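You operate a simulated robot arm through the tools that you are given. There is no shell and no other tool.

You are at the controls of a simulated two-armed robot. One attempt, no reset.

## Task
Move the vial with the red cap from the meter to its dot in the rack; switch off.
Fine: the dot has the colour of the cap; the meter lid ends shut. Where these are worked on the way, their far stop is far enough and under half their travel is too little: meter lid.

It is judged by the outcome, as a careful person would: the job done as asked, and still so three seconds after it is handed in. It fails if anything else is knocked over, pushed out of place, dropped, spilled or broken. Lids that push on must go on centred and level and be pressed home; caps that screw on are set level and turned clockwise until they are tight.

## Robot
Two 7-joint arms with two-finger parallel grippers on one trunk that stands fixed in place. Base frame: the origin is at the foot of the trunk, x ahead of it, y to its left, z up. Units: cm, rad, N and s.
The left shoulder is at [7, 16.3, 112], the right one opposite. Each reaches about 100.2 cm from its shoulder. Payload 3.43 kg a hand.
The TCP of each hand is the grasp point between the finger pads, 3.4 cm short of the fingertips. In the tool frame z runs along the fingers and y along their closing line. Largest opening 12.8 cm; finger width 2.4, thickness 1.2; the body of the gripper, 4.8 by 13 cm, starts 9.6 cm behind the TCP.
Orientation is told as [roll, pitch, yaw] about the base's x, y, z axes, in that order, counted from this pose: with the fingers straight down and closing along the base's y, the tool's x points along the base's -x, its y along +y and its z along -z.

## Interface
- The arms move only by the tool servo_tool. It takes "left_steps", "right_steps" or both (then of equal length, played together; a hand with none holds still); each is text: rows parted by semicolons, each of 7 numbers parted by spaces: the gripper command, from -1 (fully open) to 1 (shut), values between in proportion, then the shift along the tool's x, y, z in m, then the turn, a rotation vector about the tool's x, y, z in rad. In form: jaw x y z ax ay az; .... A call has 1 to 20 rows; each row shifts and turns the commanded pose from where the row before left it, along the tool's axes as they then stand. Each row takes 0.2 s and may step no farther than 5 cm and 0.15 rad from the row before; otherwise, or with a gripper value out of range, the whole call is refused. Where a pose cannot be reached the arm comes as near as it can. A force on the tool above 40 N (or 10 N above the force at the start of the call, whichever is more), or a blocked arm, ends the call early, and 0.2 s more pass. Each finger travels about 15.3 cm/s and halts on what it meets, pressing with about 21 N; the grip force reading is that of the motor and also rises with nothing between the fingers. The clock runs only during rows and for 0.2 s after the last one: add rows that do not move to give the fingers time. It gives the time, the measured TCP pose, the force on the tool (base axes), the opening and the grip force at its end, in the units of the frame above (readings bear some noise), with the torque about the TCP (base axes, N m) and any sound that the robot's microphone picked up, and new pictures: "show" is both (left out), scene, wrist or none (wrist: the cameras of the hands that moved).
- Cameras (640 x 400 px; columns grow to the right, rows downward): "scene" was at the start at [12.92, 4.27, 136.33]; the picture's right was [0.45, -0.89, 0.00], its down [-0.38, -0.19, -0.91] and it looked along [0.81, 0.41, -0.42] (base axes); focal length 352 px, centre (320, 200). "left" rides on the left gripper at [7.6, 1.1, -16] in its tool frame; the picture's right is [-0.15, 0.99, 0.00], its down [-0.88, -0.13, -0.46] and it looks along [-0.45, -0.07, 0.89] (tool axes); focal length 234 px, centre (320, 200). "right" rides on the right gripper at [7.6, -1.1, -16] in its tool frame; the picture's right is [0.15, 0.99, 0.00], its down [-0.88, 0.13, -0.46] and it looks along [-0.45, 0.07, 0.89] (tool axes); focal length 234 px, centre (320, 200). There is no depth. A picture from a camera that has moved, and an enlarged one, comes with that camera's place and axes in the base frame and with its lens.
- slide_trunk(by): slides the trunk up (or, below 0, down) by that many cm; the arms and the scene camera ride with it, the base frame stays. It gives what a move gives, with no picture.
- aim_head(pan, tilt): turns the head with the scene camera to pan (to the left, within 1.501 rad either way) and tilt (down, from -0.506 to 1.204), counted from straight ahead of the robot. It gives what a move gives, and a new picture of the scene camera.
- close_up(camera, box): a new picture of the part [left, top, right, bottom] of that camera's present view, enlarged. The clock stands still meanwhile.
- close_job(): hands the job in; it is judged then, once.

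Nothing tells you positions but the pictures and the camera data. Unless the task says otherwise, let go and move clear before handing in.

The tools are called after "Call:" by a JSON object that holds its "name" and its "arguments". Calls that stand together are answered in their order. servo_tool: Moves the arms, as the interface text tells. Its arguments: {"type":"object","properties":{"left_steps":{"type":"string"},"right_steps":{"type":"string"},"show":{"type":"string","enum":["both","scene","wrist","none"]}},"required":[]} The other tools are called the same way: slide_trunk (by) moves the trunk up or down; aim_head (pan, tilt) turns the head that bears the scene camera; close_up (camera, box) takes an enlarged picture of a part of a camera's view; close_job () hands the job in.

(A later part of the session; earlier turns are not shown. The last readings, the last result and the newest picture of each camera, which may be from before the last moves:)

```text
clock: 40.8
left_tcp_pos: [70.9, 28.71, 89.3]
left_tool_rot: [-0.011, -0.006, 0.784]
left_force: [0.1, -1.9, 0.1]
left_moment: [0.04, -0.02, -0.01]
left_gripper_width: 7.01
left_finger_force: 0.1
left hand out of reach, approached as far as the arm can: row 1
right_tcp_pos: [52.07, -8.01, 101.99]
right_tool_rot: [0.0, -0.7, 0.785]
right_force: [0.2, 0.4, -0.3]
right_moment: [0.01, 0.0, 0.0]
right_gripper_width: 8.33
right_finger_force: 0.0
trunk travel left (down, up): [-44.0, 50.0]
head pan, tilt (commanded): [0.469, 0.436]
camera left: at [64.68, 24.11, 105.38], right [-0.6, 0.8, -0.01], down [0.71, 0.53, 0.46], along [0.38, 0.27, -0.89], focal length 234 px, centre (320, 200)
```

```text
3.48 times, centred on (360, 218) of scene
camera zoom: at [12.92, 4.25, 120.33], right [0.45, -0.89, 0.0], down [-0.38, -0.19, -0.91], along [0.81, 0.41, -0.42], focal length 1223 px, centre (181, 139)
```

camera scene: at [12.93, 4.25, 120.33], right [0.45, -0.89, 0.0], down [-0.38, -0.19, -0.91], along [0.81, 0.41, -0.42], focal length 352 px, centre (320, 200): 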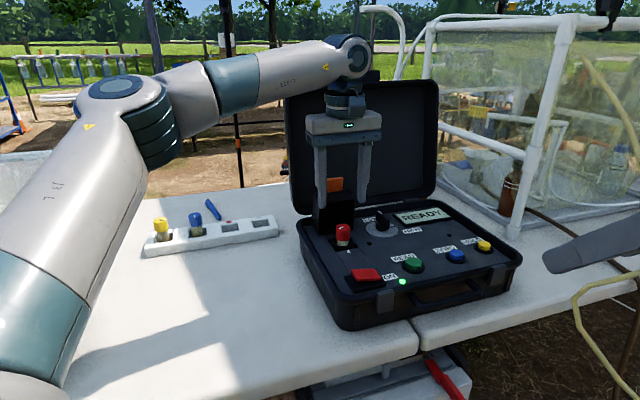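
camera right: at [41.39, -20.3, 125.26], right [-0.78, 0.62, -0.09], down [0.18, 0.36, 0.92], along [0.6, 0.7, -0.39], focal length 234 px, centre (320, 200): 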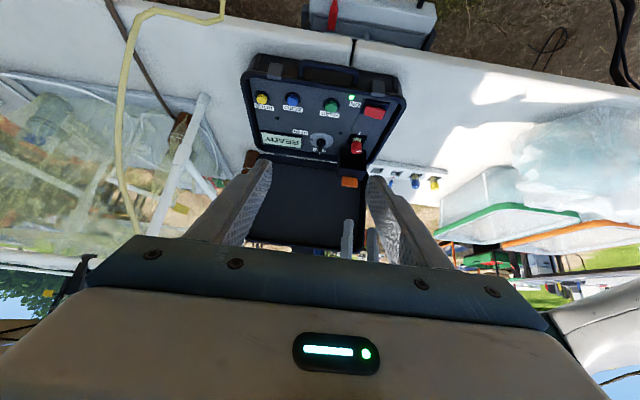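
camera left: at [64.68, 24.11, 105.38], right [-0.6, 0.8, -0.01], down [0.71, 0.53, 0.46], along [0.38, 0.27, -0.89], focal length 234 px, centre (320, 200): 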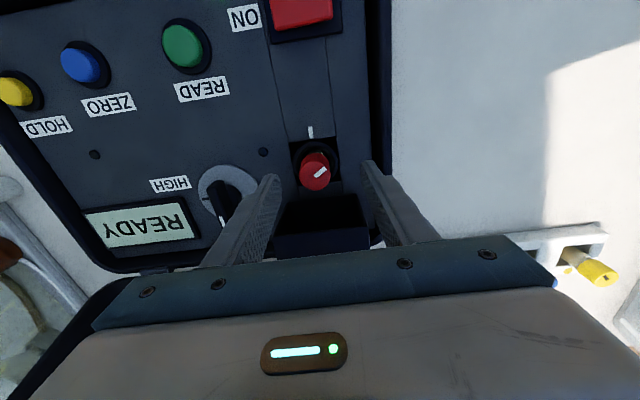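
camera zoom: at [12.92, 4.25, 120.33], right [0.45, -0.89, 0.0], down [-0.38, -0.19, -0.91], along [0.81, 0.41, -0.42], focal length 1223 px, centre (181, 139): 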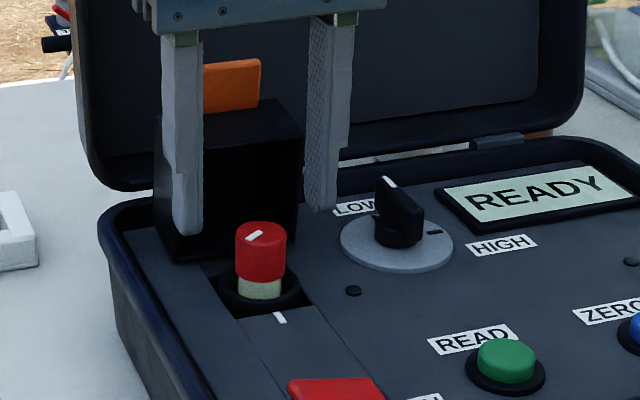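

Reach is limited towards the right, and the hood at about 80° is in the way at other yaws. I'll push the hood further open first, using the nearly closed fingers against its top front rim, in small steps with force checks.

Call:
{"name": "servo_tool", "arguments": {"left_steps": "0.3 0 0 -0.014 0 0 0; 0.53 0 0 0 0 0 0; 0.53 -0.01 0 0 0 0 0; 0.53 -0.01 0 0 0 0 0; 0.53 -0.004 0 0 0 0 0; 0.53 -0.004 0 0 0 0 0; 0.53 0 0 0 0 0 0", "show": "wrist"}}

Call:
{"name": "close_up", "arguments": {"camera": "left", "box": [240, 130, 400, 230]}}

Call:
{"name": "close_up", "arguments": {"camera": "scene", "box": [280, 160, 440, 275]}}

```text
clock: 42.4
left_tcp_pos: [72.62, 30.79, 90.72]
left_tool_rot: [-0.011, -0.004, 0.785]
left_force: [-0.7, -1.0, 0.2]
left_moment: [0.0, 0.0, -0.01]
left_gripper_width: 3.02
left_finger_force: 0.0
left hand out of reach, approached as far as the arm can: row 5
right_tcp_pos: [52.15, -8.02, 101.93]
right_tool_rot: [0.001, -0.701, 0.786]
right_force: [-0.1, -0.2, -0.1]
right_moment: [-0.02, 0.0, -0.01]
right_gripper_width: 8.34
right_finger_force: 0.1
trunk travel left (down, up): [-44.0, 50.0]
head pan, tilt (commanded): [0.469, 0.436]
camera left: at [66.23, 26.21, 106.75], right [-0.6, 0.8, -0.01], down [0.71, 0.53, 0.46], along [0.38, 0.27, -0.89], focal length 234 px, centre (320, 200)
```

left: 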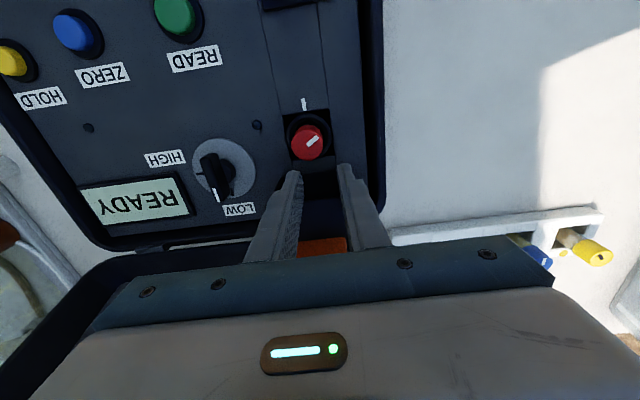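

```text
4.00 times, centred on (320, 180) of left
camera zoom: at [66.23, 26.21, 106.75], right [-0.6, 0.8, -0.01], down [0.71, 0.53, 0.46], along [0.38, 0.27, -0.89], focal length 937 px, centre (320, 280)
```

zoom: 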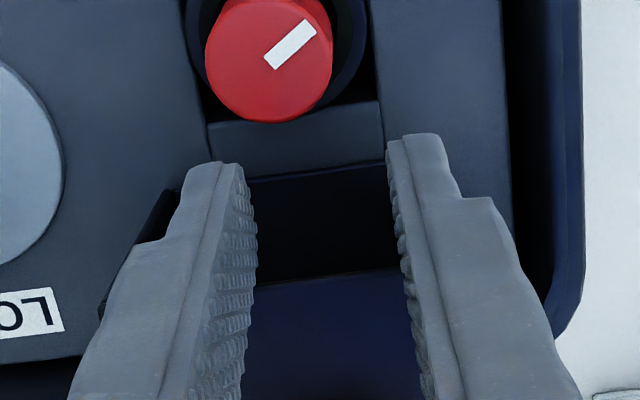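

```text
3.48 times, centred on (360, 218) of scene
camera zoom: at [12.92, 4.25, 120.33], right [0.45, -0.89, 0.0], down [-0.38, -0.19, -0.91], along [0.81, 0.41, -0.42], focal length 1223 px, centre (181, 139)
```

zoom: 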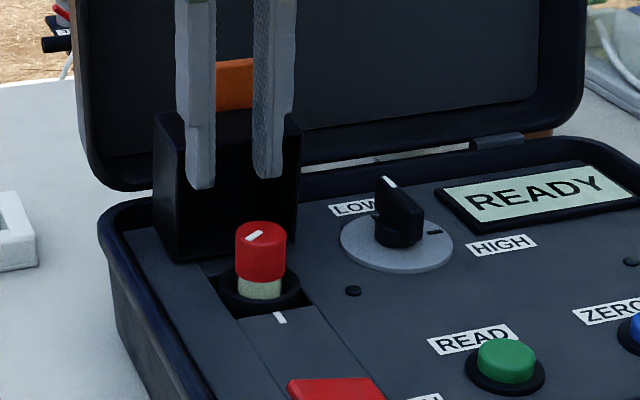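

No contact yet. I continue pushing towards the back in small steps.

Call:
{"name": "servo_tool", "arguments": {"left_steps": "0.53 -0.004 0 0 0 0 0; 0.53 -0.004 0 0 0 0 0; 0.53 -0.004 0 0 0 0 0; 0.53 0 0 0 0 0 0", "show": "none"}}

Call:
{"name": "close_up", "arguments": {"camera": "left", "box": [240, 130, 400, 230]}}

Call:
{"name": "close_up", "arguments": {"camera": "scene", "box": [280, 160, 440, 275]}}

```text
clock: 43.4
left_tcp_pos: [73.02, 31.57, 90.85]
left_tool_rot: [-0.009, -0.004, 0.783]
left_force: [-18.8, -24.5, -10.8]
left_moment: [-0.6, 0.34, 0.11]
left_gripper_width: 3.0
left_finger_force: 0.1
left hand out of reach, approached as far as the arm can: row 2
right_tcp_pos: [51.98, -8.18, 101.85]
right_tool_rot: [0.002, -0.703, 0.786]
right_force: [0.1, -0.3, 1.1]
right_moment: [-0.02, 0.0, 0.0]
right_gripper_width: 8.31
right_finger_force: 0.1
trunk travel left (down, up): [-44.0, 50.0]
head pan, tilt (commanded): [0.469, 0.436]
```

```text
4.00 times, centred on (320, 180) of left
camera zoom: at [66.6, 26.93, 106.81], right [-0.59, 0.81, -0.01], down [0.71, 0.53, 0.46], along [0.37, 0.27, -0.89], focal length 937 px, centre (320, 280)
```

zoom: 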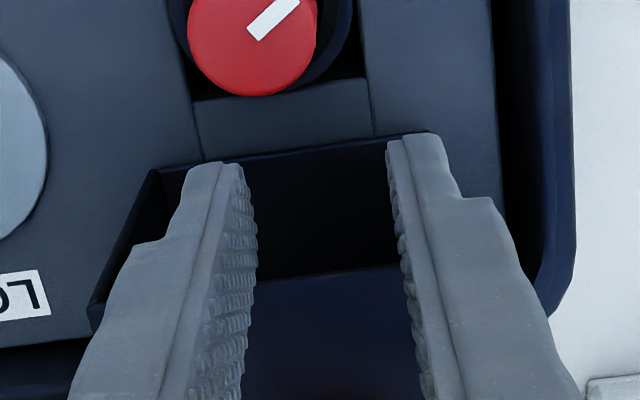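

```text
3.48 times, centred on (360, 218) of scene
camera zoom: at [12.81, 3.95, 120.33], right [0.45, -0.89, 0.0], down [-0.38, -0.19, -0.91], along [0.81, 0.41, -0.42], focal length 1223 px, centre (181, 139)
```

zoom: 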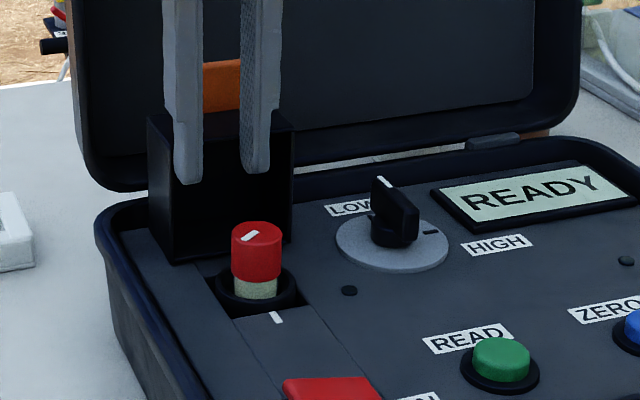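

The rim moved from b about 73.8 to 75.0 (lid near 88–90°), and the force rose to about 30 N, so this is presumably the far stop. I back off, rise, and check the lid.

Call:
{"name": "servo_tool", "arguments": {"left_steps": "0.53 0.005 0 0 0 0 0; 0.53 0.015 0 0 0 0 0; 0.53 0.015 0 0 0 0 0; 0.53 0 0 -0.03 0 0 0; 0.53 0 0 0 0 0 0", "show": "wrist"}}

Call:
{"name": "close_up", "arguments": {"camera": "left", "box": [240, 130, 400, 230]}}

Call:
{"name": "close_up", "arguments": {"camera": "scene", "box": [280, 160, 440, 275]}}

```text
clock: 44.5
left_tcp_pos: [70.67, 29.4, 93.8]
left_tool_rot: [-0.009, -0.006, 0.787]
left_force: [0.6, -0.1, 0.2]
left_moment: [0.02, 0.04, 0.0]
left_gripper_width: 3.0
left_finger_force: 0.1
right_tcp_pos: [52.02, -7.98, 101.88]
right_tool_rot: [0.001, -0.7, 0.785]
right_force: [0.5, -0.3, 0.0]
right_moment: [-0.02, 0.03, 0.02]
right_gripper_width: 8.3
right_finger_force: 0.0
trunk travel left (down, up): [-44.0, 50.0]
head pan, tilt (commanded): [0.469, 0.436]
camera left: at [64.33, 24.83, 109.81], right [-0.6, 0.8, -0.01], down [0.71, 0.53, 0.46], along [0.38, 0.27, -0.89], focal length 234 px, centre (320, 200)
```

left: 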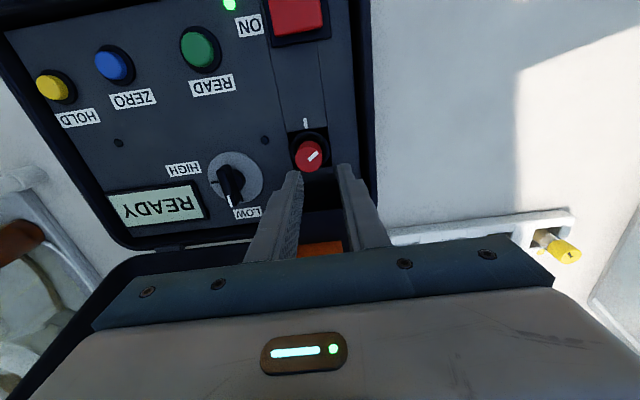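

```text
4.00 times, centred on (320, 180) of left
camera zoom: at [64.33, 24.83, 109.81], right [-0.6, 0.8, -0.01], down [0.71, 0.53, 0.46], along [0.38, 0.27, -0.89], focal length 937 px, centre (320, 280)
```

zoom: 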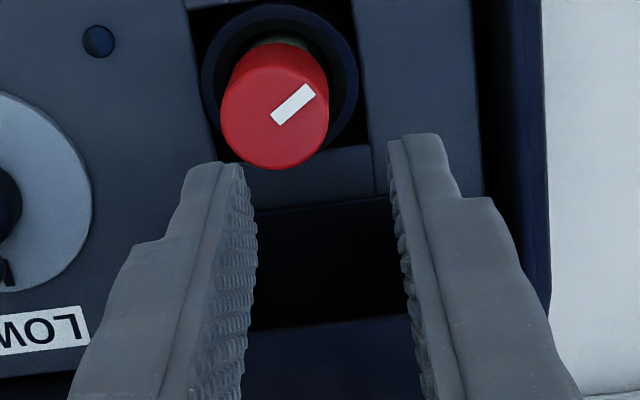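

```text
3.48 times, centred on (360, 218) of scene
camera zoom: at [12.93, 4.24, 120.33], right [0.45, -0.89, 0.0], down [-0.38, -0.19, -0.91], along [0.81, 0.41, -0.42], focal length 1223 px, centre (181, 139)
```

zoom: 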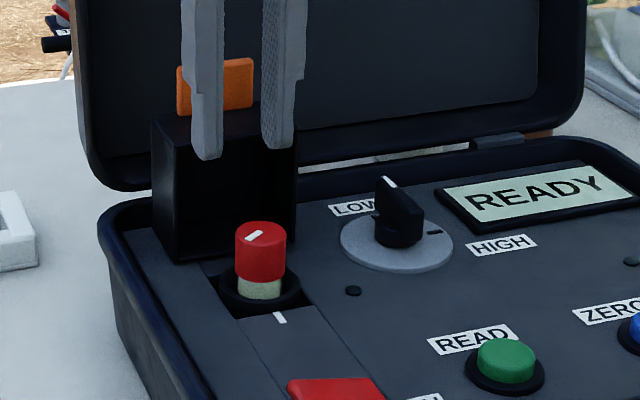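

The meter hasn't shifted, and the lid holds at about 87°. Yaw near 0.26–0.4 reached the spot before, so I turn to yaw 0.4 with a narrower opening and re-centre above the cap.

Call:
{"name": "servo_tool", "arguments": {"left_steps": "0.156 0 0 0 0 0 0.129; 0.156 0 0 0 0 0 0.129; 0.156 0 0 0 0 0 0.129; 0.156 -0.0021 -0.0063 0 0 0 0; 0.156 -0.0021 -0.0063 0 0 0 0; 0.156 0 0 0 0 0 0", "show": "wrist"}}

Call:
{"name": "close_up", "arguments": {"camera": "left", "box": [240, 120, 400, 220]}}

```text
clock: 46.0
left_tcp_pos: [70.93, 28.57, 93.65]
left_tool_rot: [-0.009, -0.01, 0.398]
left_force: [0.2, 0.5, 0.0]
left_moment: [0.01, 0.01, 0.02]
left_gripper_width: 5.4
left_finger_force: 0.0
left hand out of reach, approached as far as the arm can: row 5
right_tcp_pos: [52.18, -7.99, 101.9]
right_tool_rot: [0.0, -0.701, 0.786]
right_force: [0.4, 0.2, 0.0]
right_moment: [0.0, -0.03, 0.01]
right_gripper_width: 8.33
right_finger_force: 0.0
trunk travel left (down, up): [-44.0, 50.0]
head pan, tilt (commanded): [0.469, 0.436]
camera left: at [63.32, 26.67, 109.56], right [-0.25, 0.97, -0.01], down [0.86, 0.22, 0.46], along [0.45, 0.11, -0.89], focal length 234 px, centre (320, 200)
```

left: 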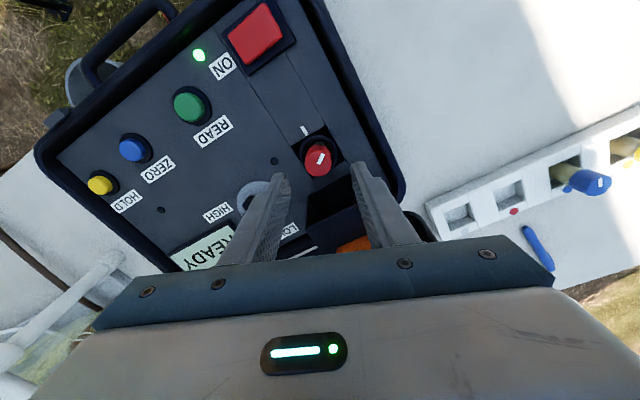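

```text
4.00 times, centred on (320, 170) of left
camera zoom: at [63.32, 26.67, 109.56], right [-0.25, 0.97, -0.01], down [0.86, 0.22, 0.46], along [0.45, 0.11, -0.89], focal length 937 px, centre (320, 320)
```

zoom: 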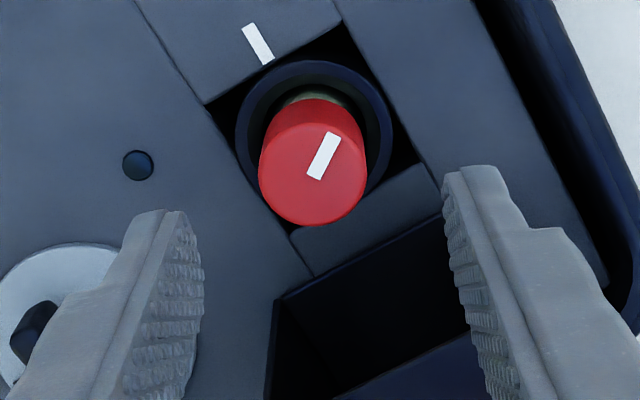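

Still about 0.6 cm short in x. I try smaller steps to see whether the solver slides there.

Call:
{"name": "servo_tool", "arguments": {"left_steps": "0.156 -0.002 -0.001 0 0 0 0; 0.156 -0.002 -0.001 0 0 0 0; 0.156 -0.001 -0.001 0 0 0 0; 0.156 0 -0.001 0 0 0 0; 0.156 0 0 0 0 0 0", "show": "none"}}

```text
clock: 47.1
left_tcp_pos: [71.01, 28.62, 93.58]
left_tool_rot: [-0.008, -0.011, 0.4]
left_force: [0.1, 0.6, -0.5]
left_moment: [0.0, 0.02, -0.02]
left_gripper_width: 5.41
left_finger_force: 0.0
left hand out of reach, approached as far as the arm can: row 2
right_tcp_pos: [52.0, -7.95, 101.88]
right_tool_rot: [-0.001, -0.7, 0.786]
right_force: [0.3, 0.2, -0.1]
right_moment: [-0.04, 0.04, 0.03]
right_gripper_width: 8.31
right_finger_force: 0.0
trunk travel left (down, up): [-44.0, 50.0]
head pan, tilt (commanded): [0.469, 0.436]
```

The wrist is at its limit by only about half a centimetre. A slight 2° tilt of the fingers towards the vial keeps the wrist inside its reach, so I'll do that.

Call:
{"name": "servo_tool", "arguments": {"left_steps": "0.156 0 0 0 0.03 -0.03 0; 0.156 -0.002 -0.002 0 0 0 0; 0.156 -0.002 -0.002 0 0 0 0; 0.156 0 0 0 0 0 0", "show": "none"}}

Call:
{"name": "close_up", "arguments": {"camera": "left", "box": [240, 120, 400, 220]}}

```text
clock: 48.1
left_tcp_pos: [71.64, 28.37, 93.6]
left_tool_rot: [-0.035, -0.039, 0.401]
left_force: [-0.3, -0.5, 0.7]
left_moment: [-0.01, -0.01, -0.01]
left_gripper_width: 5.39
left_finger_force: 0.1
right_tcp_pos: [52.07, -8.03, 101.94]
right_tool_rot: [-0.002, -0.701, 0.785]
right_force: [-0.4, -0.3, 0.0]
right_moment: [-0.03, 0.01, -0.03]
right_gripper_width: 8.31
right_finger_force: 0.1
trunk travel left (down, up): [-44.0, 50.0]
head pan, tilt (commanded): [0.469, 0.436]
```

```text
4.00 times, centred on (320, 170) of left
camera zoom: at [63.45, 26.65, 109.29], right [-0.25, 0.97, -0.03], down [0.84, 0.23, 0.49], along [0.49, 0.1, -0.87], focal length 937 px, centre (320, 320)
```

zoom: 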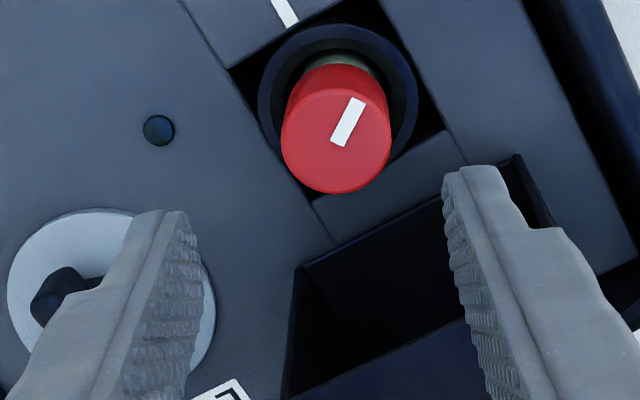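

Now right over the cap, with no reach problem. Descending straight down to z 89 first.

Call:
{"name": "servo_tool", "arguments": {"left_steps": "0.156 0.0003 0.0007 0.0153 0 0 0; 0.156 0.0003 0.0007 0.0153 0 0 0; 0.156 0.0003 0.0007 0.0153 0 0 0; 0.156 0 0 0 0 0 0", "show": "none"}}

Call:
{"name": "close_up", "arguments": {"camera": "left", "box": [240, 130, 400, 230]}}

Call:
{"name": "close_up", "arguments": {"camera": "scene", "box": [280, 160, 440, 275]}}

```text
clock: 49.1
left_tcp_pos: [71.69, 28.39, 89.03]
left_tool_rot: [-0.036, -0.037, 0.398]
left_force: [0.0, -0.5, 0.0]
left_moment: [-0.02, 0.04, 0.02]
left_gripper_width: 5.4
left_finger_force: 0.0
right_tcp_pos: [52.02, -8.01, 101.98]
right_tool_rot: [0.0, -0.7, 0.784]
right_force: [0.0, 0.6, 0.2]
right_moment: [0.06, 0.01, 0.04]
right_gripper_width: 8.32
right_finger_force: 0.1
trunk travel left (down, up): [-44.0, 50.0]
head pan, tilt (commanded): [0.469, 0.436]
```

```text
4.00 times, centred on (320, 180) of left
camera zoom: at [63.56, 26.76, 104.77], right [-0.25, 0.97, -0.03], down [0.84, 0.23, 0.49], along [0.49, 0.1, -0.87], focal length 937 px, centre (320, 280)
```

zoom: 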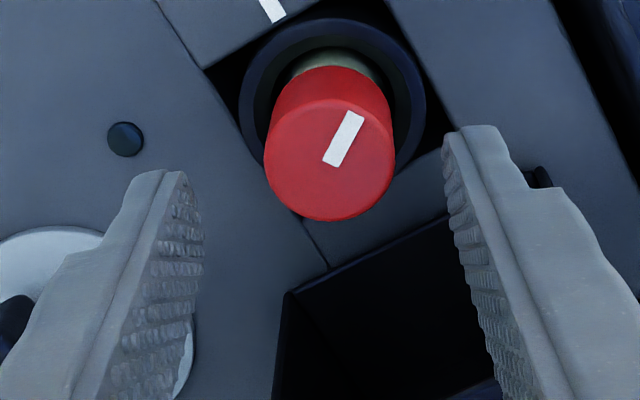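

```text
3.48 times, centred on (360, 218) of scene
camera zoom: at [12.92, 4.25, 120.33], right [0.45, -0.89, 0.0], down [-0.38, -0.19, -0.91], along [0.81, 0.41, -0.42], focal length 1223 px, centre (181, 139)
```

zoom: 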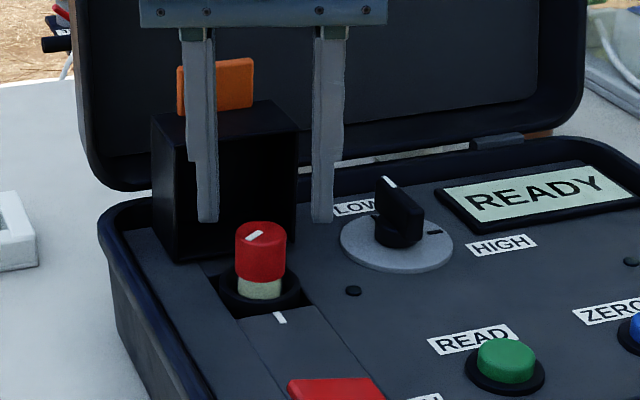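

Aligned within about 2 mm. I make a tiny correction and descend around the cap to z 85.

Call:
{"name": "servo_tool", "arguments": {"left_steps": "0.156 0.0015 0.0017 0.0134 0 0 0; 0.156 0.0005 0.0007 0.0134 0 0 0; 0.156 0.0003 0.0006 0.0134 0 0 0; 0.156 0 0 0 0 0 0", "show": "wrist"}}

Call:
{"name": "close_up", "arguments": {"camera": "left", "box": [240, 130, 400, 230]}}

Call:
{"name": "close_up", "arguments": {"camera": "scene", "box": [280, 160, 440, 275]}}

```text
clock: 50.1
left_tcp_pos: [71.59, 28.43, 85.04]
left_tool_rot: [-0.039, -0.039, 0.401]
left_force: [1.3, 0.1, 5.1]
left_moment: [0.14, 0.08, -0.09]
left_gripper_width: 5.44
left_finger_force: 0.8
right_tcp_pos: [52.04, -7.99, 101.99]
right_tool_rot: [0.0, -0.702, 0.785]
right_force: [-0.5, 0.3, -0.1]
right_moment: [-0.02, 0.02, -0.01]
right_gripper_width: 8.31
right_finger_force: 0.1
trunk travel left (down, up): [-44.0, 50.0]
head pan, tilt (commanded): [0.469, 0.436]
camera left: at [63.34, 26.8, 100.75], right [-0.25, 0.97, -0.03], down [0.84, 0.23, 0.5], along [0.49, 0.1, -0.87], focal length 234 px, centre (320, 200)
```

left: 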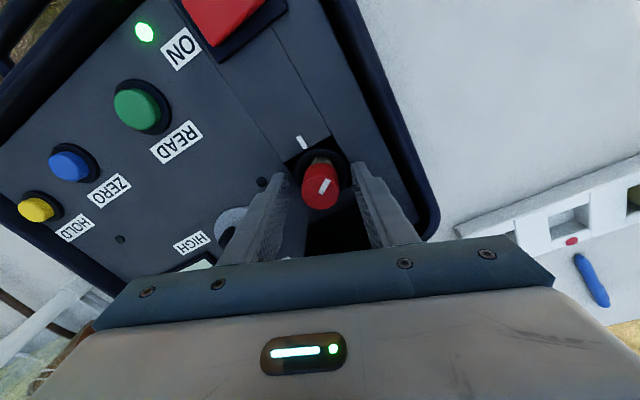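

```text
4.00 times, centred on (320, 180) of left
camera zoom: at [63.34, 26.8, 100.75], right [-0.25, 0.97, -0.03], down [0.84, 0.23, 0.5], along [0.49, 0.1, -0.87], focal length 937 px, centre (320, 280)
```

zoom: 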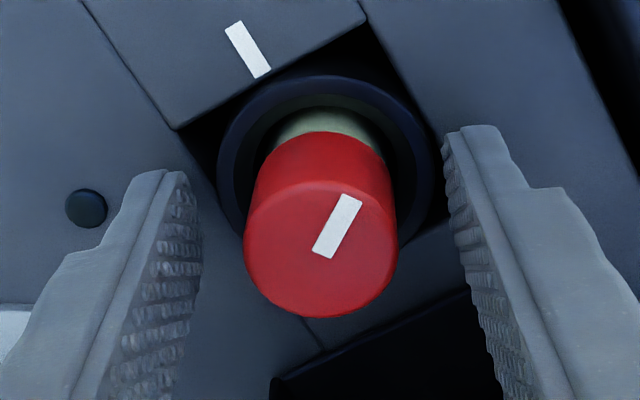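

```text
3.48 times, centred on (360, 218) of scene
camera zoom: at [12.87, 4.23, 120.35], right [0.45, -0.89, 0.0], down [-0.38, -0.19, -0.91], along [0.81, 0.41, -0.42], focal length 1223 px, centre (181, 139)
```

zoom: 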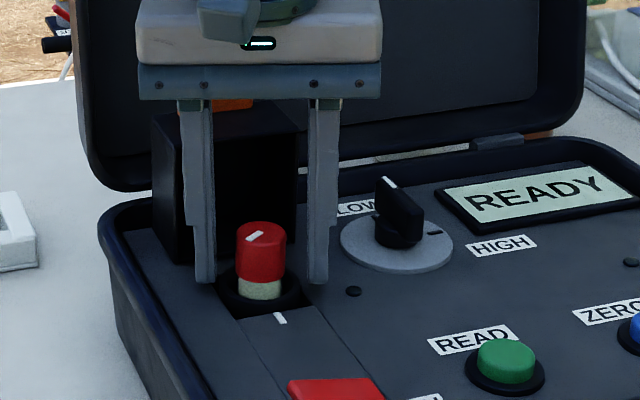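

A fingertip just touches the panel (5 N), so I raise 3 mm and then close on the cap.

Call:
{"name": "servo_tool", "arguments": {"left_steps": "0.156 -0.0001 -0.0002 -0.003 0 0 0; 0.35 0 0 0 0 0 0; 0.5 0 0 0 0 0 0; 0.7 0 0 0 0 0 0; 1 0 0 0 0 0 0; 1 0 0 0 0 0 0", "show": "none"}}

Call:
{"name": "close_up", "arguments": {"camera": "left", "box": [240, 130, 400, 230]}}

Call:
{"name": "close_up", "arguments": {"camera": "scene", "box": [280, 160, 440, 275]}}

```text
clock: 51.5
left_tcp_pos: [71.69, 28.53, 85.25]
left_tool_rot: [-0.035, -0.037, 0.4]
left_force: [-1.7, 1.9, 0.7]
left_moment: [0.15, 0.04, 0.02]
left_gripper_width: 2.73
left_finger_force: 20.9
right_tcp_pos: [52.09, -7.98, 101.92]
right_tool_rot: [-0.002, -0.699, 0.785]
right_force: [-0.2, -0.4, 0.3]
right_moment: [0.0, -0.01, 0.0]
right_gripper_width: 8.33
right_finger_force: 0.1
trunk travel left (down, up): [-44.0, 50.0]
head pan, tilt (commanded): [0.469, 0.436]
```

```text
4.00 times, centred on (320, 180) of left
camera zoom: at [63.36, 26.82, 100.97], right [-0.25, 0.97, -0.03], down [0.84, 0.23, 0.49], along [0.49, 0.1, -0.87], focal length 937 px, centre (320, 280)
```

zoom: 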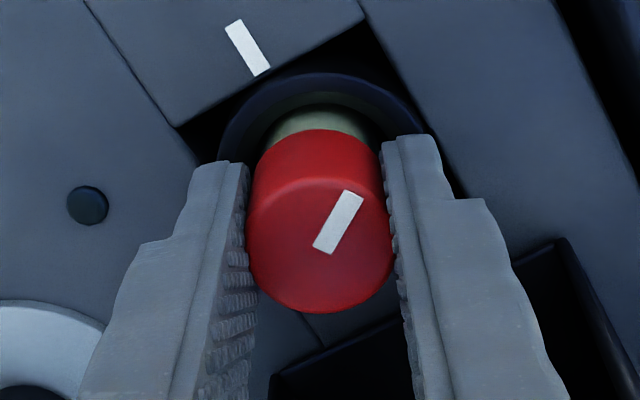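

```text
3.48 times, centred on (360, 218) of scene
camera zoom: at [12.91, 4.27, 120.33], right [0.45, -0.89, 0.0], down [-0.38, -0.19, -0.91], along [0.81, 0.41, -0.42], focal length 1223 px, centre (181, 139)
```

zoom: 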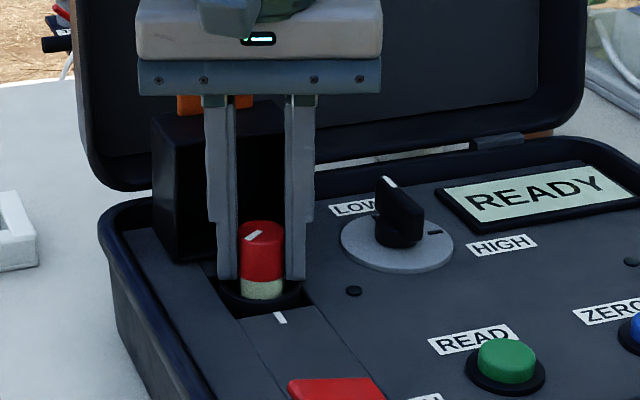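

The cap is held (2.73 cm, 21 N). I lift gently and check that the vial comes freely.

Call:
{"name": "servo_tool", "arguments": {"left_steps": "1 -0.0001 -0.0002 -0.005 0 0 0; 1 -0.0002 -0.0005 -0.01 0 0 0; 1 -0.0002 -0.0005 -0.01 0 0 0; 1 0 0 0 0 0 0", "show": "none"}}

Call:
{"name": "close_up", "arguments": {"camera": "left", "box": [240, 130, 400, 230]}}

Call:
{"name": "close_up", "arguments": {"camera": "scene", "box": [280, 160, 440, 275]}}

```text
clock: 52.5
left_tcp_pos: [71.54, 28.47, 87.9]
left_tool_rot: [-0.036, -0.038, 0.399]
left_force: [-1.8, 2.7, -2.3]
left_moment: [0.16, 0.15, 0.01]
left_gripper_width: 2.72
left_finger_force: 21.2
right_tcp_pos: [52.16, -8.02, 101.94]
right_tool_rot: [0.0, -0.701, 0.785]
right_force: [-0.3, -0.5, -0.6]
right_moment: [0.0, 0.01, -0.01]
right_gripper_width: 8.32
right_finger_force: 0.1
trunk travel left (down, up): [-44.0, 50.0]
head pan, tilt (commanded): [0.469, 0.436]
```

```text
4.00 times, centred on (320, 180) of left
camera zoom: at [63.31, 26.75, 103.42], right [-0.25, 0.97, -0.03], down [0.84, 0.23, 0.49], along [0.48, 0.1, -0.87], focal length 937 px, centre (320, 280)
```

zoom: 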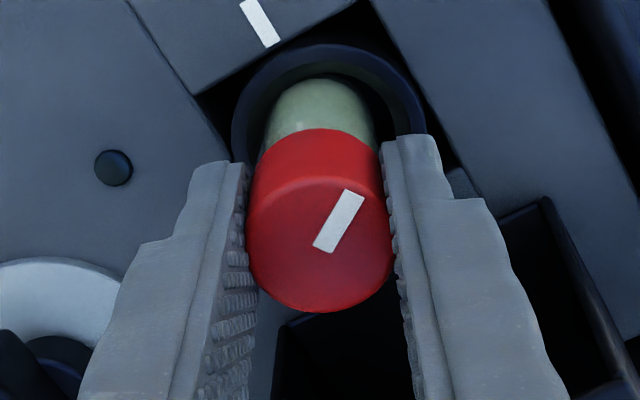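

```text
3.48 times, centred on (360, 218) of scene
camera zoom: at [12.91, 4.28, 120.33], right [0.45, -0.89, 0.0], down [-0.38, -0.19, -0.91], along [0.81, 0.41, -0.42], focal length 1223 px, centre (181, 139)
```

zoom: 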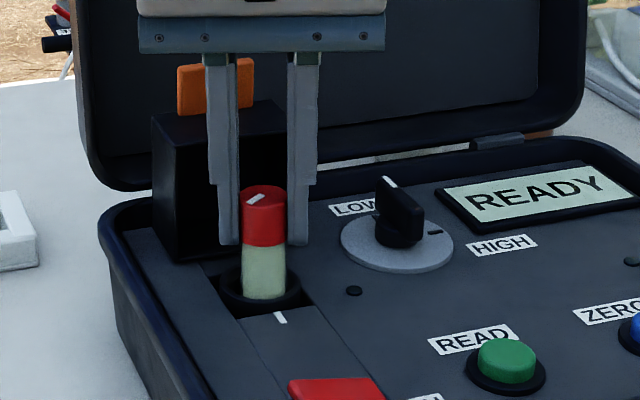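

The vial comes out freely and upright. I lift it further by raising the trunk 12 cm, which also gives the left arm better reach to the rack.

Call:
{"name": "slide_trunk", "arguments": {"by": 12}}

Call:
{"name": "close_up", "arguments": {"camera": "scene", "box": [0, 0, 640, 400]}}

Call:
{"name": "close_up", "arguments": {"camera": "left", "box": [200, 80, 440, 230]}}

```text
clock: 54.0
left_tcp_pos: [71.67, 28.24, 99.75]
left_tool_rot: [-0.037, -0.038, 0.4]
left_force: [0.1, 0.0, -0.1]
left_moment: [0.0, 0.02, 0.0]
left_gripper_width: 2.71
left_finger_force: 21.1
right_tcp_pos: [52.17, -7.96, 113.92]
right_tool_rot: [0.0, -0.699, 0.786]
right_force: [-0.4, -0.1, 0.4]
right_moment: [-0.01, -0.03, -0.03]
right_gripper_width: 8.34
right_finger_force: 0.1
trunk travel left (down, up): [-56.0, 38.0]
head pan, tilt (commanded): [0.469, 0.436]
```

```text
1.00 times, centred on (320, 200) of scene (not enlarged: the box is as wide or as high as the picture)
camera zoom: at [12.96, 4.25, 132.32], right [0.45, -0.89, 0.0], down [-0.38, -0.19, -0.91], along [0.81, 0.41, -0.42], focal length 352 px, centre (320, 200)
```

zoom: 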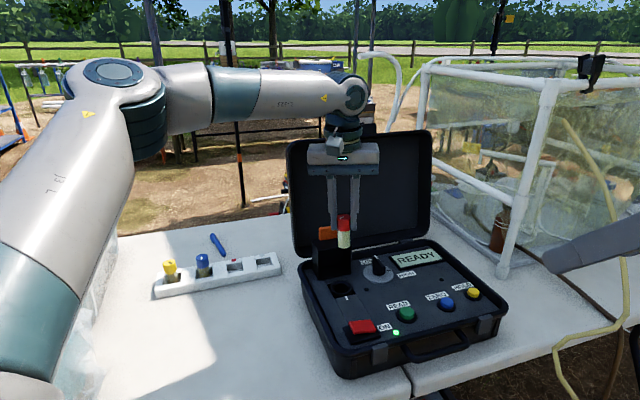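

```text
2.67 times, centred on (320, 155) of left
camera zoom: at [63.35, 26.72, 115.4], right [-0.25, 0.97, -0.03], down [0.84, 0.23, 0.49], along [0.48, 0.1, -0.87], focal length 624 px, centre (320, 320)
```

zoom: 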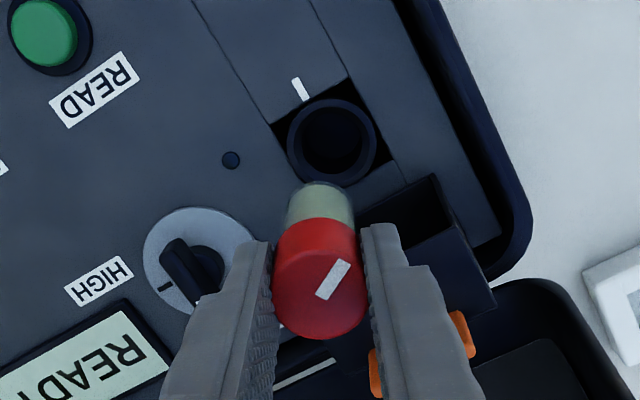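

Vial is clear of the meter. I'll measure its length against the hand.

Call:
{"name": "close_up", "arguments": {"camera": "scene", "box": [300, 130, 400, 260]}}

Call:
{"name": "close_up", "arguments": {"camera": "scene", "box": [140, 225, 300, 325]}}

Call:
{"name": "close_up", "arguments": {"camera": "right", "box": [280, 90, 460, 250]}}

```text
3.08 times, centred on (350, 195) of scene
camera zoom: at [12.96, 4.25, 132.32], right [0.45, -0.89, 0.0], down [-0.38, -0.19, -0.91], along [0.81, 0.41, -0.42], focal length 1082 px, centre (228, 215)
```

zoom: 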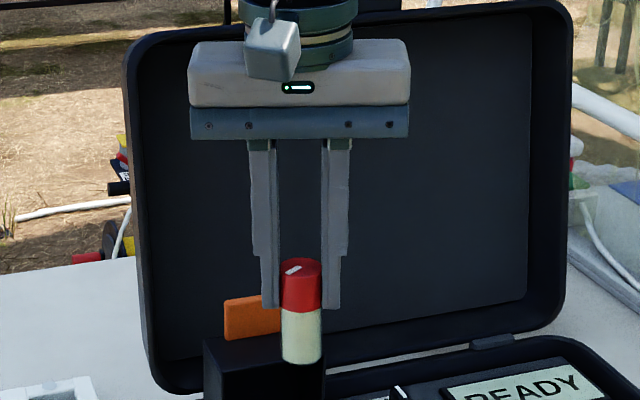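

```text
4.00 times, centred on (220, 275) of scene
camera zoom: at [12.96, 4.25, 132.32], right [0.45, -0.89, 0.0], down [-0.38, -0.19, -0.91], along [0.81, 0.41, -0.42], focal length 1407 px, centre (720, -100)
```

zoom: 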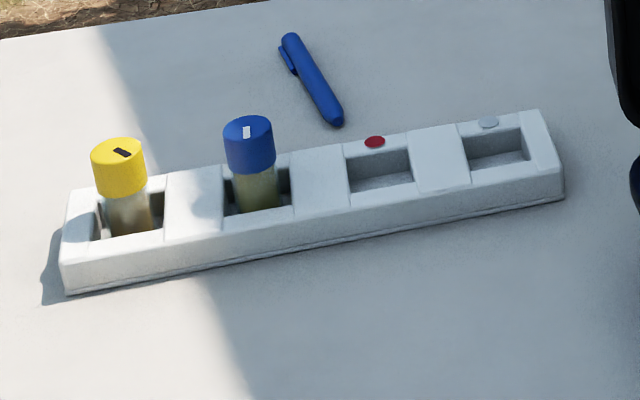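

```text
2.50 times, centred on (370, 170) of right
camera zoom: at [41.4, -20.29, 121.23], right [-0.78, 0.62, -0.09], down [0.18, 0.36, 0.92], along [0.6, 0.7, -0.39], focal length 585 px, centre (195, 275)
```

zoom: 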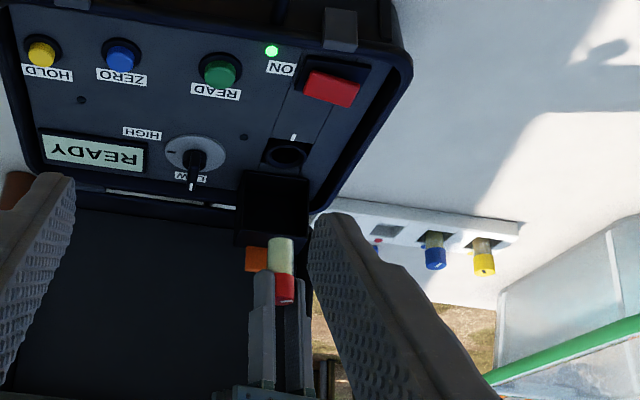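

The vial is about 6.5 cm long, with its bottom about 7.2 cm below the TCP. I carry it first to the left, in front of the open case lid, at constant height.

Call:
{"name": "servo_tool", "arguments": {"left_steps": "1 0.00675 0.01675 -0.0009 0 0 0; 1 0.01348 0.03348 -0.0018 0 0 0; 1 0.01348 0.03348 -0.0018 0 0 0; 1 0.01348 0.03348 -0.0018 0 0 0; 1 0.01348 0.03348 -0.0018 0 0 0; 1 0.01348 0.03348 -0.0018 0 0 0; 1 0.00675 0.01675 -0.0009 0 0 0; 1 0 0 0 -0.03 0.03 0; 1 0 0 0 0 0 0", "show": "both"}}

```text
clock: 56.0
left_tcp_pos: [55.93, 43.86, 99.82]
left_tool_rot: [-0.007, -0.009, 0.4]
left_force: [0.0, 1.1, -1.5]
left_moment: [0.02, -0.01, -0.03]
left_gripper_width: 2.74
left_finger_force: 21.4
right_tcp_pos: [52.1, -7.86, 113.94]
right_tool_rot: [-0.002, -0.7, 0.788]
right_force: [-0.4, -0.7, -0.3]
right_moment: [-0.02, 0.01, 0.02]
right_gripper_width: 8.33
right_finger_force: 0.0
trunk travel left (down, up): [-56.0, 38.0]
head pan, tilt (commanded): [0.469, 0.436]
camera scene: at [12.87, 4.32, 132.34], right [0.45, -0.89, 0.0], down [-0.38, -0.19, -0.91], along [0.81, 0.41, -0.42], focal length 352 px, centre (320, 200)
camera left: at [48.41, 41.94, 115.76], right [-0.25, 0.97, -0.01], down [0.86, 0.22, 0.46], along [0.45, 0.11, -0.89], focal length 234 px, centre (320, 200)
```

scene: 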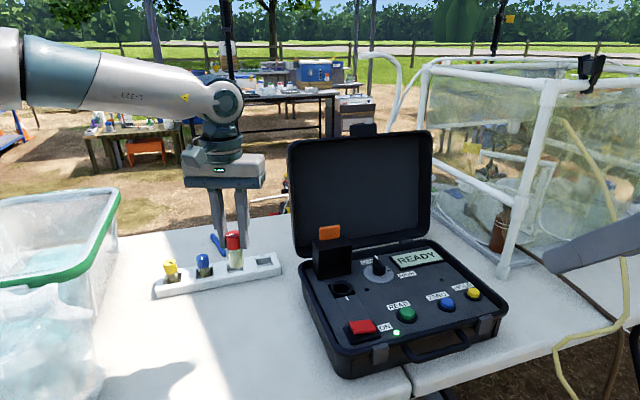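
left: 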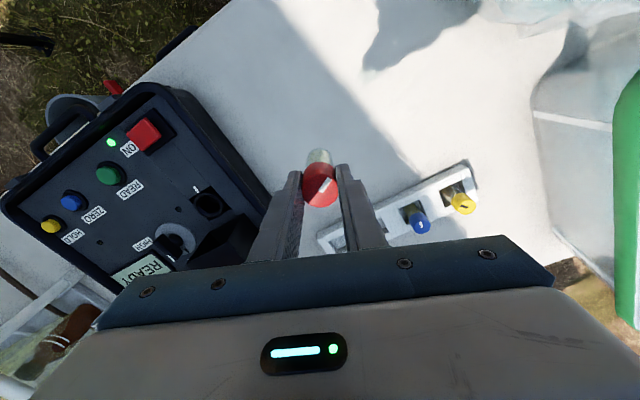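

Now towards the rack slot with the red dot, coming down to about z 92 (vial bottom about 85, above everything there).

Call:
{"name": "servo_tool", "arguments": {"left_steps": "1 -0.0293 0.01156 0.01 0 0 0; 1 -0.0293 0.01156 0.01 0 0 0; 1 -0.0293 0.01156 0.01 0 0 0; 1 -0.0293 0.01156 0.01 0 0 0; 1 -0.0293 0.01156 0.01 0 0 0; 1 -0.0293 0.01156 0.01 0 0 0; 1 -0.0293 0.01156 0.01 0 0 0; 1 0 0 0 0 0 0", "show": "both"}}

Call:
{"name": "close_up", "arguments": {"camera": "left", "box": [240, 100, 400, 220]}}

Call:
{"name": "close_up", "arguments": {"camera": "scene", "box": [140, 160, 300, 310]}}

```text
clock: 57.9
left_tcp_pos: [71.71, 59.2, 92.76]
left_tool_rot: [-0.005, -0.009, 0.4]
left_force: [0.6, -0.1, -0.3]
left_moment: [0.02, -0.02, -0.01]
left_gripper_width: 2.72
left_finger_force: 20.8
right_tcp_pos: [52.07, -8.04, 113.94]
right_tool_rot: [-0.002, -0.702, 0.786]
right_force: [-0.8, -0.6, 0.8]
right_moment: [0.03, 0.02, -0.01]
right_gripper_width: 8.29
right_finger_force: 0.0
trunk travel left (down, up): [-56.0, 38.0]
head pan, tilt (commanded): [0.469, 0.436]
camera scene: at [12.81, 4.25, 132.35], right [0.45, -0.89, 0.0], down [-0.38, -0.19, -0.91], along [0.81, 0.41, -0.42], focal length 352 px, centre (320, 200)
camera left: at [64.11, 57.29, 108.83], right [-0.25, 0.97, -0.01], down [0.86, 0.22, 0.46], along [0.45, 0.11, -0.89], focal length 234 px, centre (320, 200)
```

scene: 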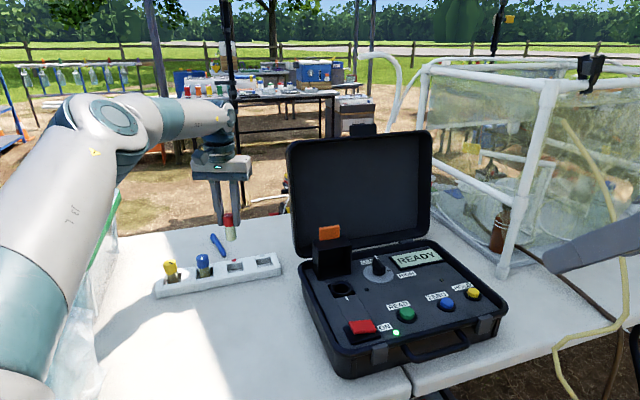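
left: 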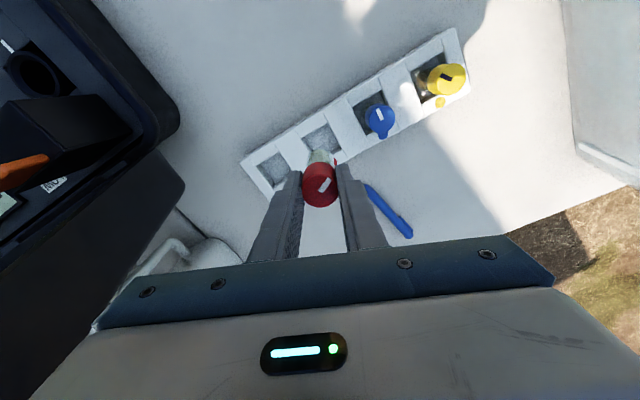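

```text
3.33 times, centred on (320, 160) of left
camera zoom: at [64.11, 57.29, 108.83], right [-0.25, 0.97, -0.01], down [0.86, 0.22, 0.46], along [0.45, 0.11, -0.89], focal length 781 px, centre (320, 333)
```

zoom: 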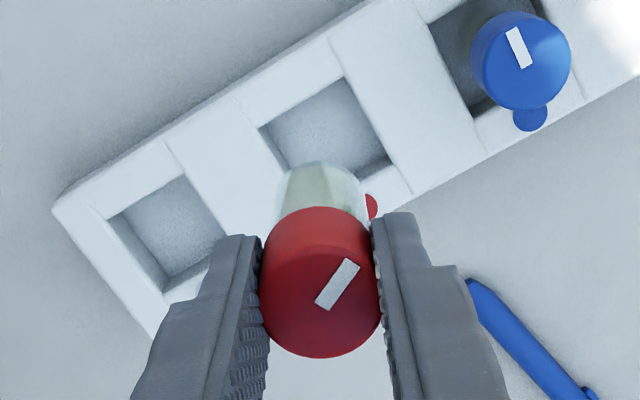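

```text
2.67 times, centred on (220, 235) of scene
camera zoom: at [12.81, 4.25, 132.35], right [0.45, -0.89, 0.0], down [-0.38, -0.19, -0.91], along [0.81, 0.41, -0.42], focal length 938 px, centre (587, 107)
```

zoom: 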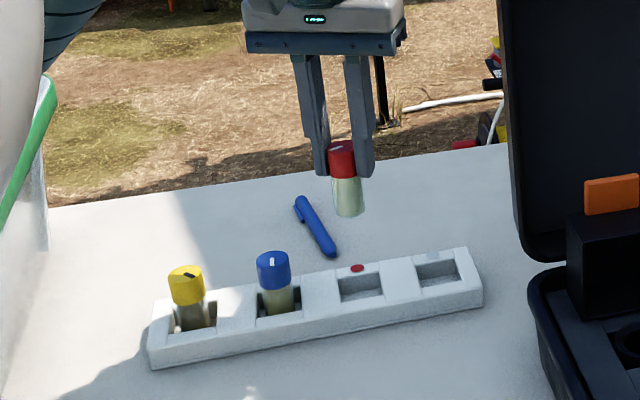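

The arm reaches the rack fine. The slot centre is about [71.87, 59.14], rack top 76.5; I lower to z 86 (vial bottom about 2 cm above the rack) and check alignment.

Call:
{"name": "servo_tool", "arguments": {"left_steps": "1 -0.0007 0 0.0225 0 0 0; 1 0 0 0.0225 0 0 0; 1 0 0 0.0225 0 0 0; 1 0 0 0 0 0 0", "show": "wrist"}}

Call:
{"name": "close_up", "arguments": {"camera": "left", "box": [240, 100, 400, 220]}}

Call:
{"name": "close_up", "arguments": {"camera": "scene", "box": [180, 200, 290, 290]}}

```text
clock: 58.9
left_tcp_pos: [71.47, 58.84, 86.24]
left_tool_rot: [-0.007, -0.011, 0.4]
left_force: [0.2, -0.3, 0.0]
left_moment: [-0.01, 0.04, 0.04]
left_gripper_width: 2.72
left_finger_force: 21.6
left hand out of reach, approached as far as the arm can: row 3
right_tcp_pos: [52.08, -7.97, 113.86]
right_tool_rot: [0.0, -0.701, 0.785]
right_force: [-0.2, -0.3, -0.2]
right_moment: [0.04, 0.02, 0.03]
right_gripper_width: 8.29
right_finger_force: 0.0
trunk travel left (down, up): [-56.0, 38.0]
head pan, tilt (commanded): [0.469, 0.436]
camera left: at [63.88, 56.95, 102.21], right [-0.25, 0.97, 0.0], down [0.86, 0.22, 0.47], along [0.45, 0.11, -0.88], focal length 234 px, centre (320, 200)
```

left: 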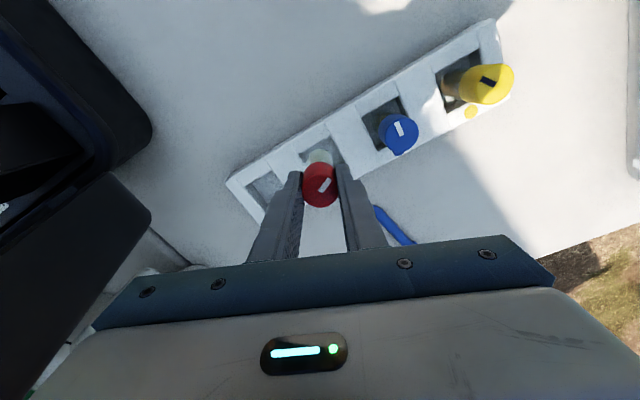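

```text
3.33 times, centred on (320, 160) of left
camera zoom: at [63.88, 56.95, 102.21], right [-0.25, 0.97, 0.0], down [0.86, 0.22, 0.47], along [0.45, 0.11, -0.88], focal length 781 px, centre (320, 333)
```

zoom: 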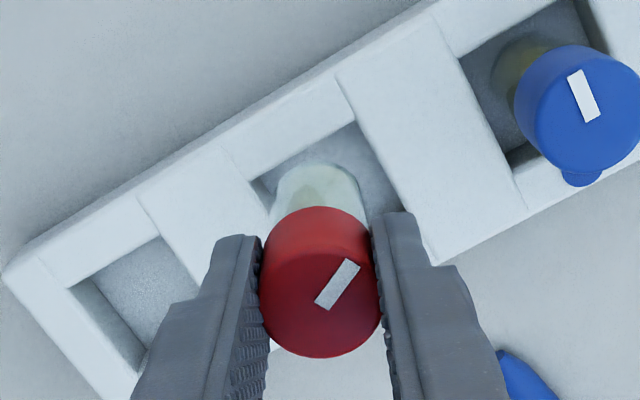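

```text
4.44 times, centred on (235, 245) of scene
camera zoom: at [12.92, 4.24, 132.33], right [0.45, -0.89, 0.0], down [-0.38, -0.19, -0.91], along [0.81, 0.41, -0.42], focal length 1563 px, centre (698, 0)
```

zoom: 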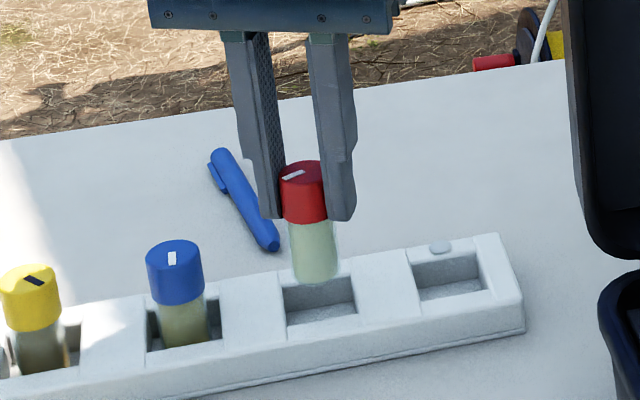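

The arm is at its limit here, so I'll tilt 2° outward to centre the vial's lower end over the slot, then lower it with the trunk.

Call:
{"name": "servo_tool", "arguments": {"left_steps": "1 0 0 0 0 -0.04 0; 1 -0.002 0.0008 0 0 0 0; 1 0 0 0 0 0 0", "show": "none"}}

Call:
{"name": "close_up", "arguments": {"camera": "left", "box": [240, 100, 400, 220]}}

Call:
{"name": "close_up", "arguments": {"camera": "scene", "box": [180, 200, 290, 290]}}

```text
clock: 59.6
left_tcp_pos: [71.68, 59.03, 86.4]
left_tool_rot: [-0.005, -0.048, 0.4]
left_force: [-0.4, 0.7, -0.3]
left_moment: [0.01, -0.02, -0.04]
left_gripper_width: 2.73
left_finger_force: 20.9
right_tcp_pos: [51.98, -8.09, 113.95]
right_tool_rot: [-0.001, -0.702, 0.787]
right_force: [-0.1, -0.9, 0.6]
right_moment: [-0.02, -0.03, -0.01]
right_gripper_width: 8.31
right_finger_force: 0.1
trunk travel left (down, up): [-56.0, 38.0]
head pan, tilt (commanded): [0.469, 0.436]
```

```text
3.33 times, centred on (320, 160) of left
camera zoom: at [63.48, 56.92, 101.96], right [-0.25, 0.97, 0.0], down [0.84, 0.22, 0.5], along [0.48, 0.12, -0.87], focal length 781 px, centre (320, 333)
```

zoom: 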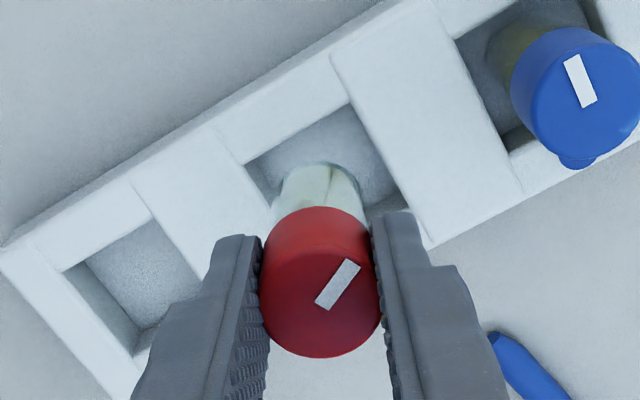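

```text
4.44 times, centred on (235, 245) of scene
camera zoom: at [12.9, 4.27, 132.33], right [0.45, -0.89, 0.0], down [-0.38, -0.19, -0.91], along [0.81, 0.41, -0.42], focal length 1563 px, centre (698, 0)
```

zoom: 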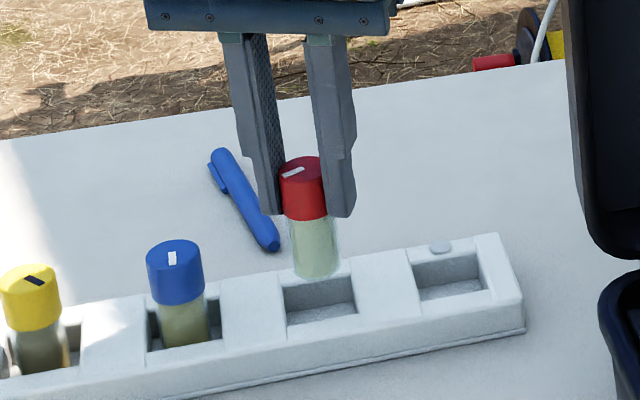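

The vial is now centred over the slot within about 2 mm in both views. I lower it with the trunk by 3 cm and check.

Call:
{"name": "slide_trunk", "arguments": {"by": -3}}

Call:
{"name": "close_up", "arguments": {"camera": "left", "box": [240, 100, 400, 220]}}

Call:
{"name": "close_up", "arguments": {"camera": "scene", "box": [180, 190, 290, 290]}}

```text
clock: 60.4
left_tcp_pos: [71.63, 59.15, 83.36]
left_tool_rot: [-0.006, -0.05, 0.399]
left_force: [1.0, -0.2, -0.9]
left_moment: [-0.01, -0.01, 0.01]
left_gripper_width: 2.72
left_finger_force: 21.2
right_tcp_pos: [51.98, -8.03, 110.99]
right_tool_rot: [0.0, -0.703, 0.786]
right_force: [-1.3, 0.2, -0.4]
right_moment: [0.01, 0.0, -0.01]
right_gripper_width: 8.33
right_finger_force: 0.1
trunk travel left (down, up): [-53.0, 41.0]
head pan, tilt (commanded): [0.469, 0.436]
```

```text
3.33 times, centred on (320, 160) of left
camera zoom: at [63.45, 56.91, 99.0], right [-0.25, 0.97, 0.0], down [0.84, 0.22, 0.5], along [0.48, 0.12, -0.87], focal length 781 px, centre (320, 333)
```

zoom: 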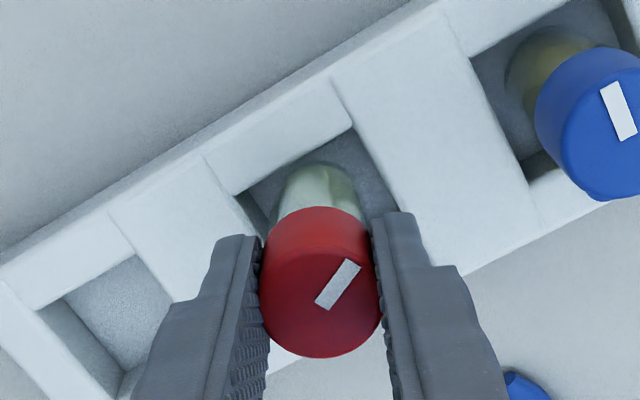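

```text
4.00 times, centred on (235, 240) of scene
camera zoom: at [12.87, 4.25, 129.34], right [0.45, -0.89, 0.0], down [-0.38, -0.19, -0.91], along [0.81, 0.41, -0.42], focal length 1407 px, centre (660, 40)
```

zoom: 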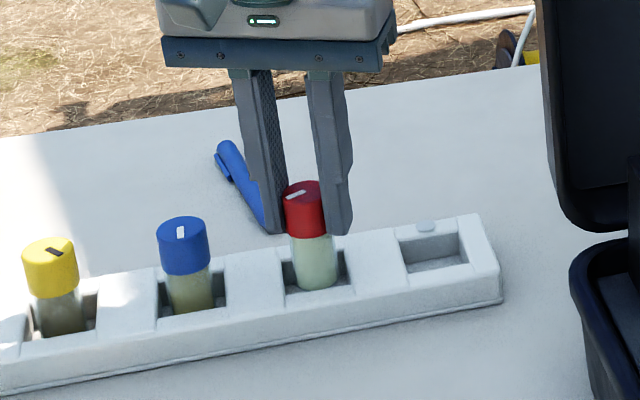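

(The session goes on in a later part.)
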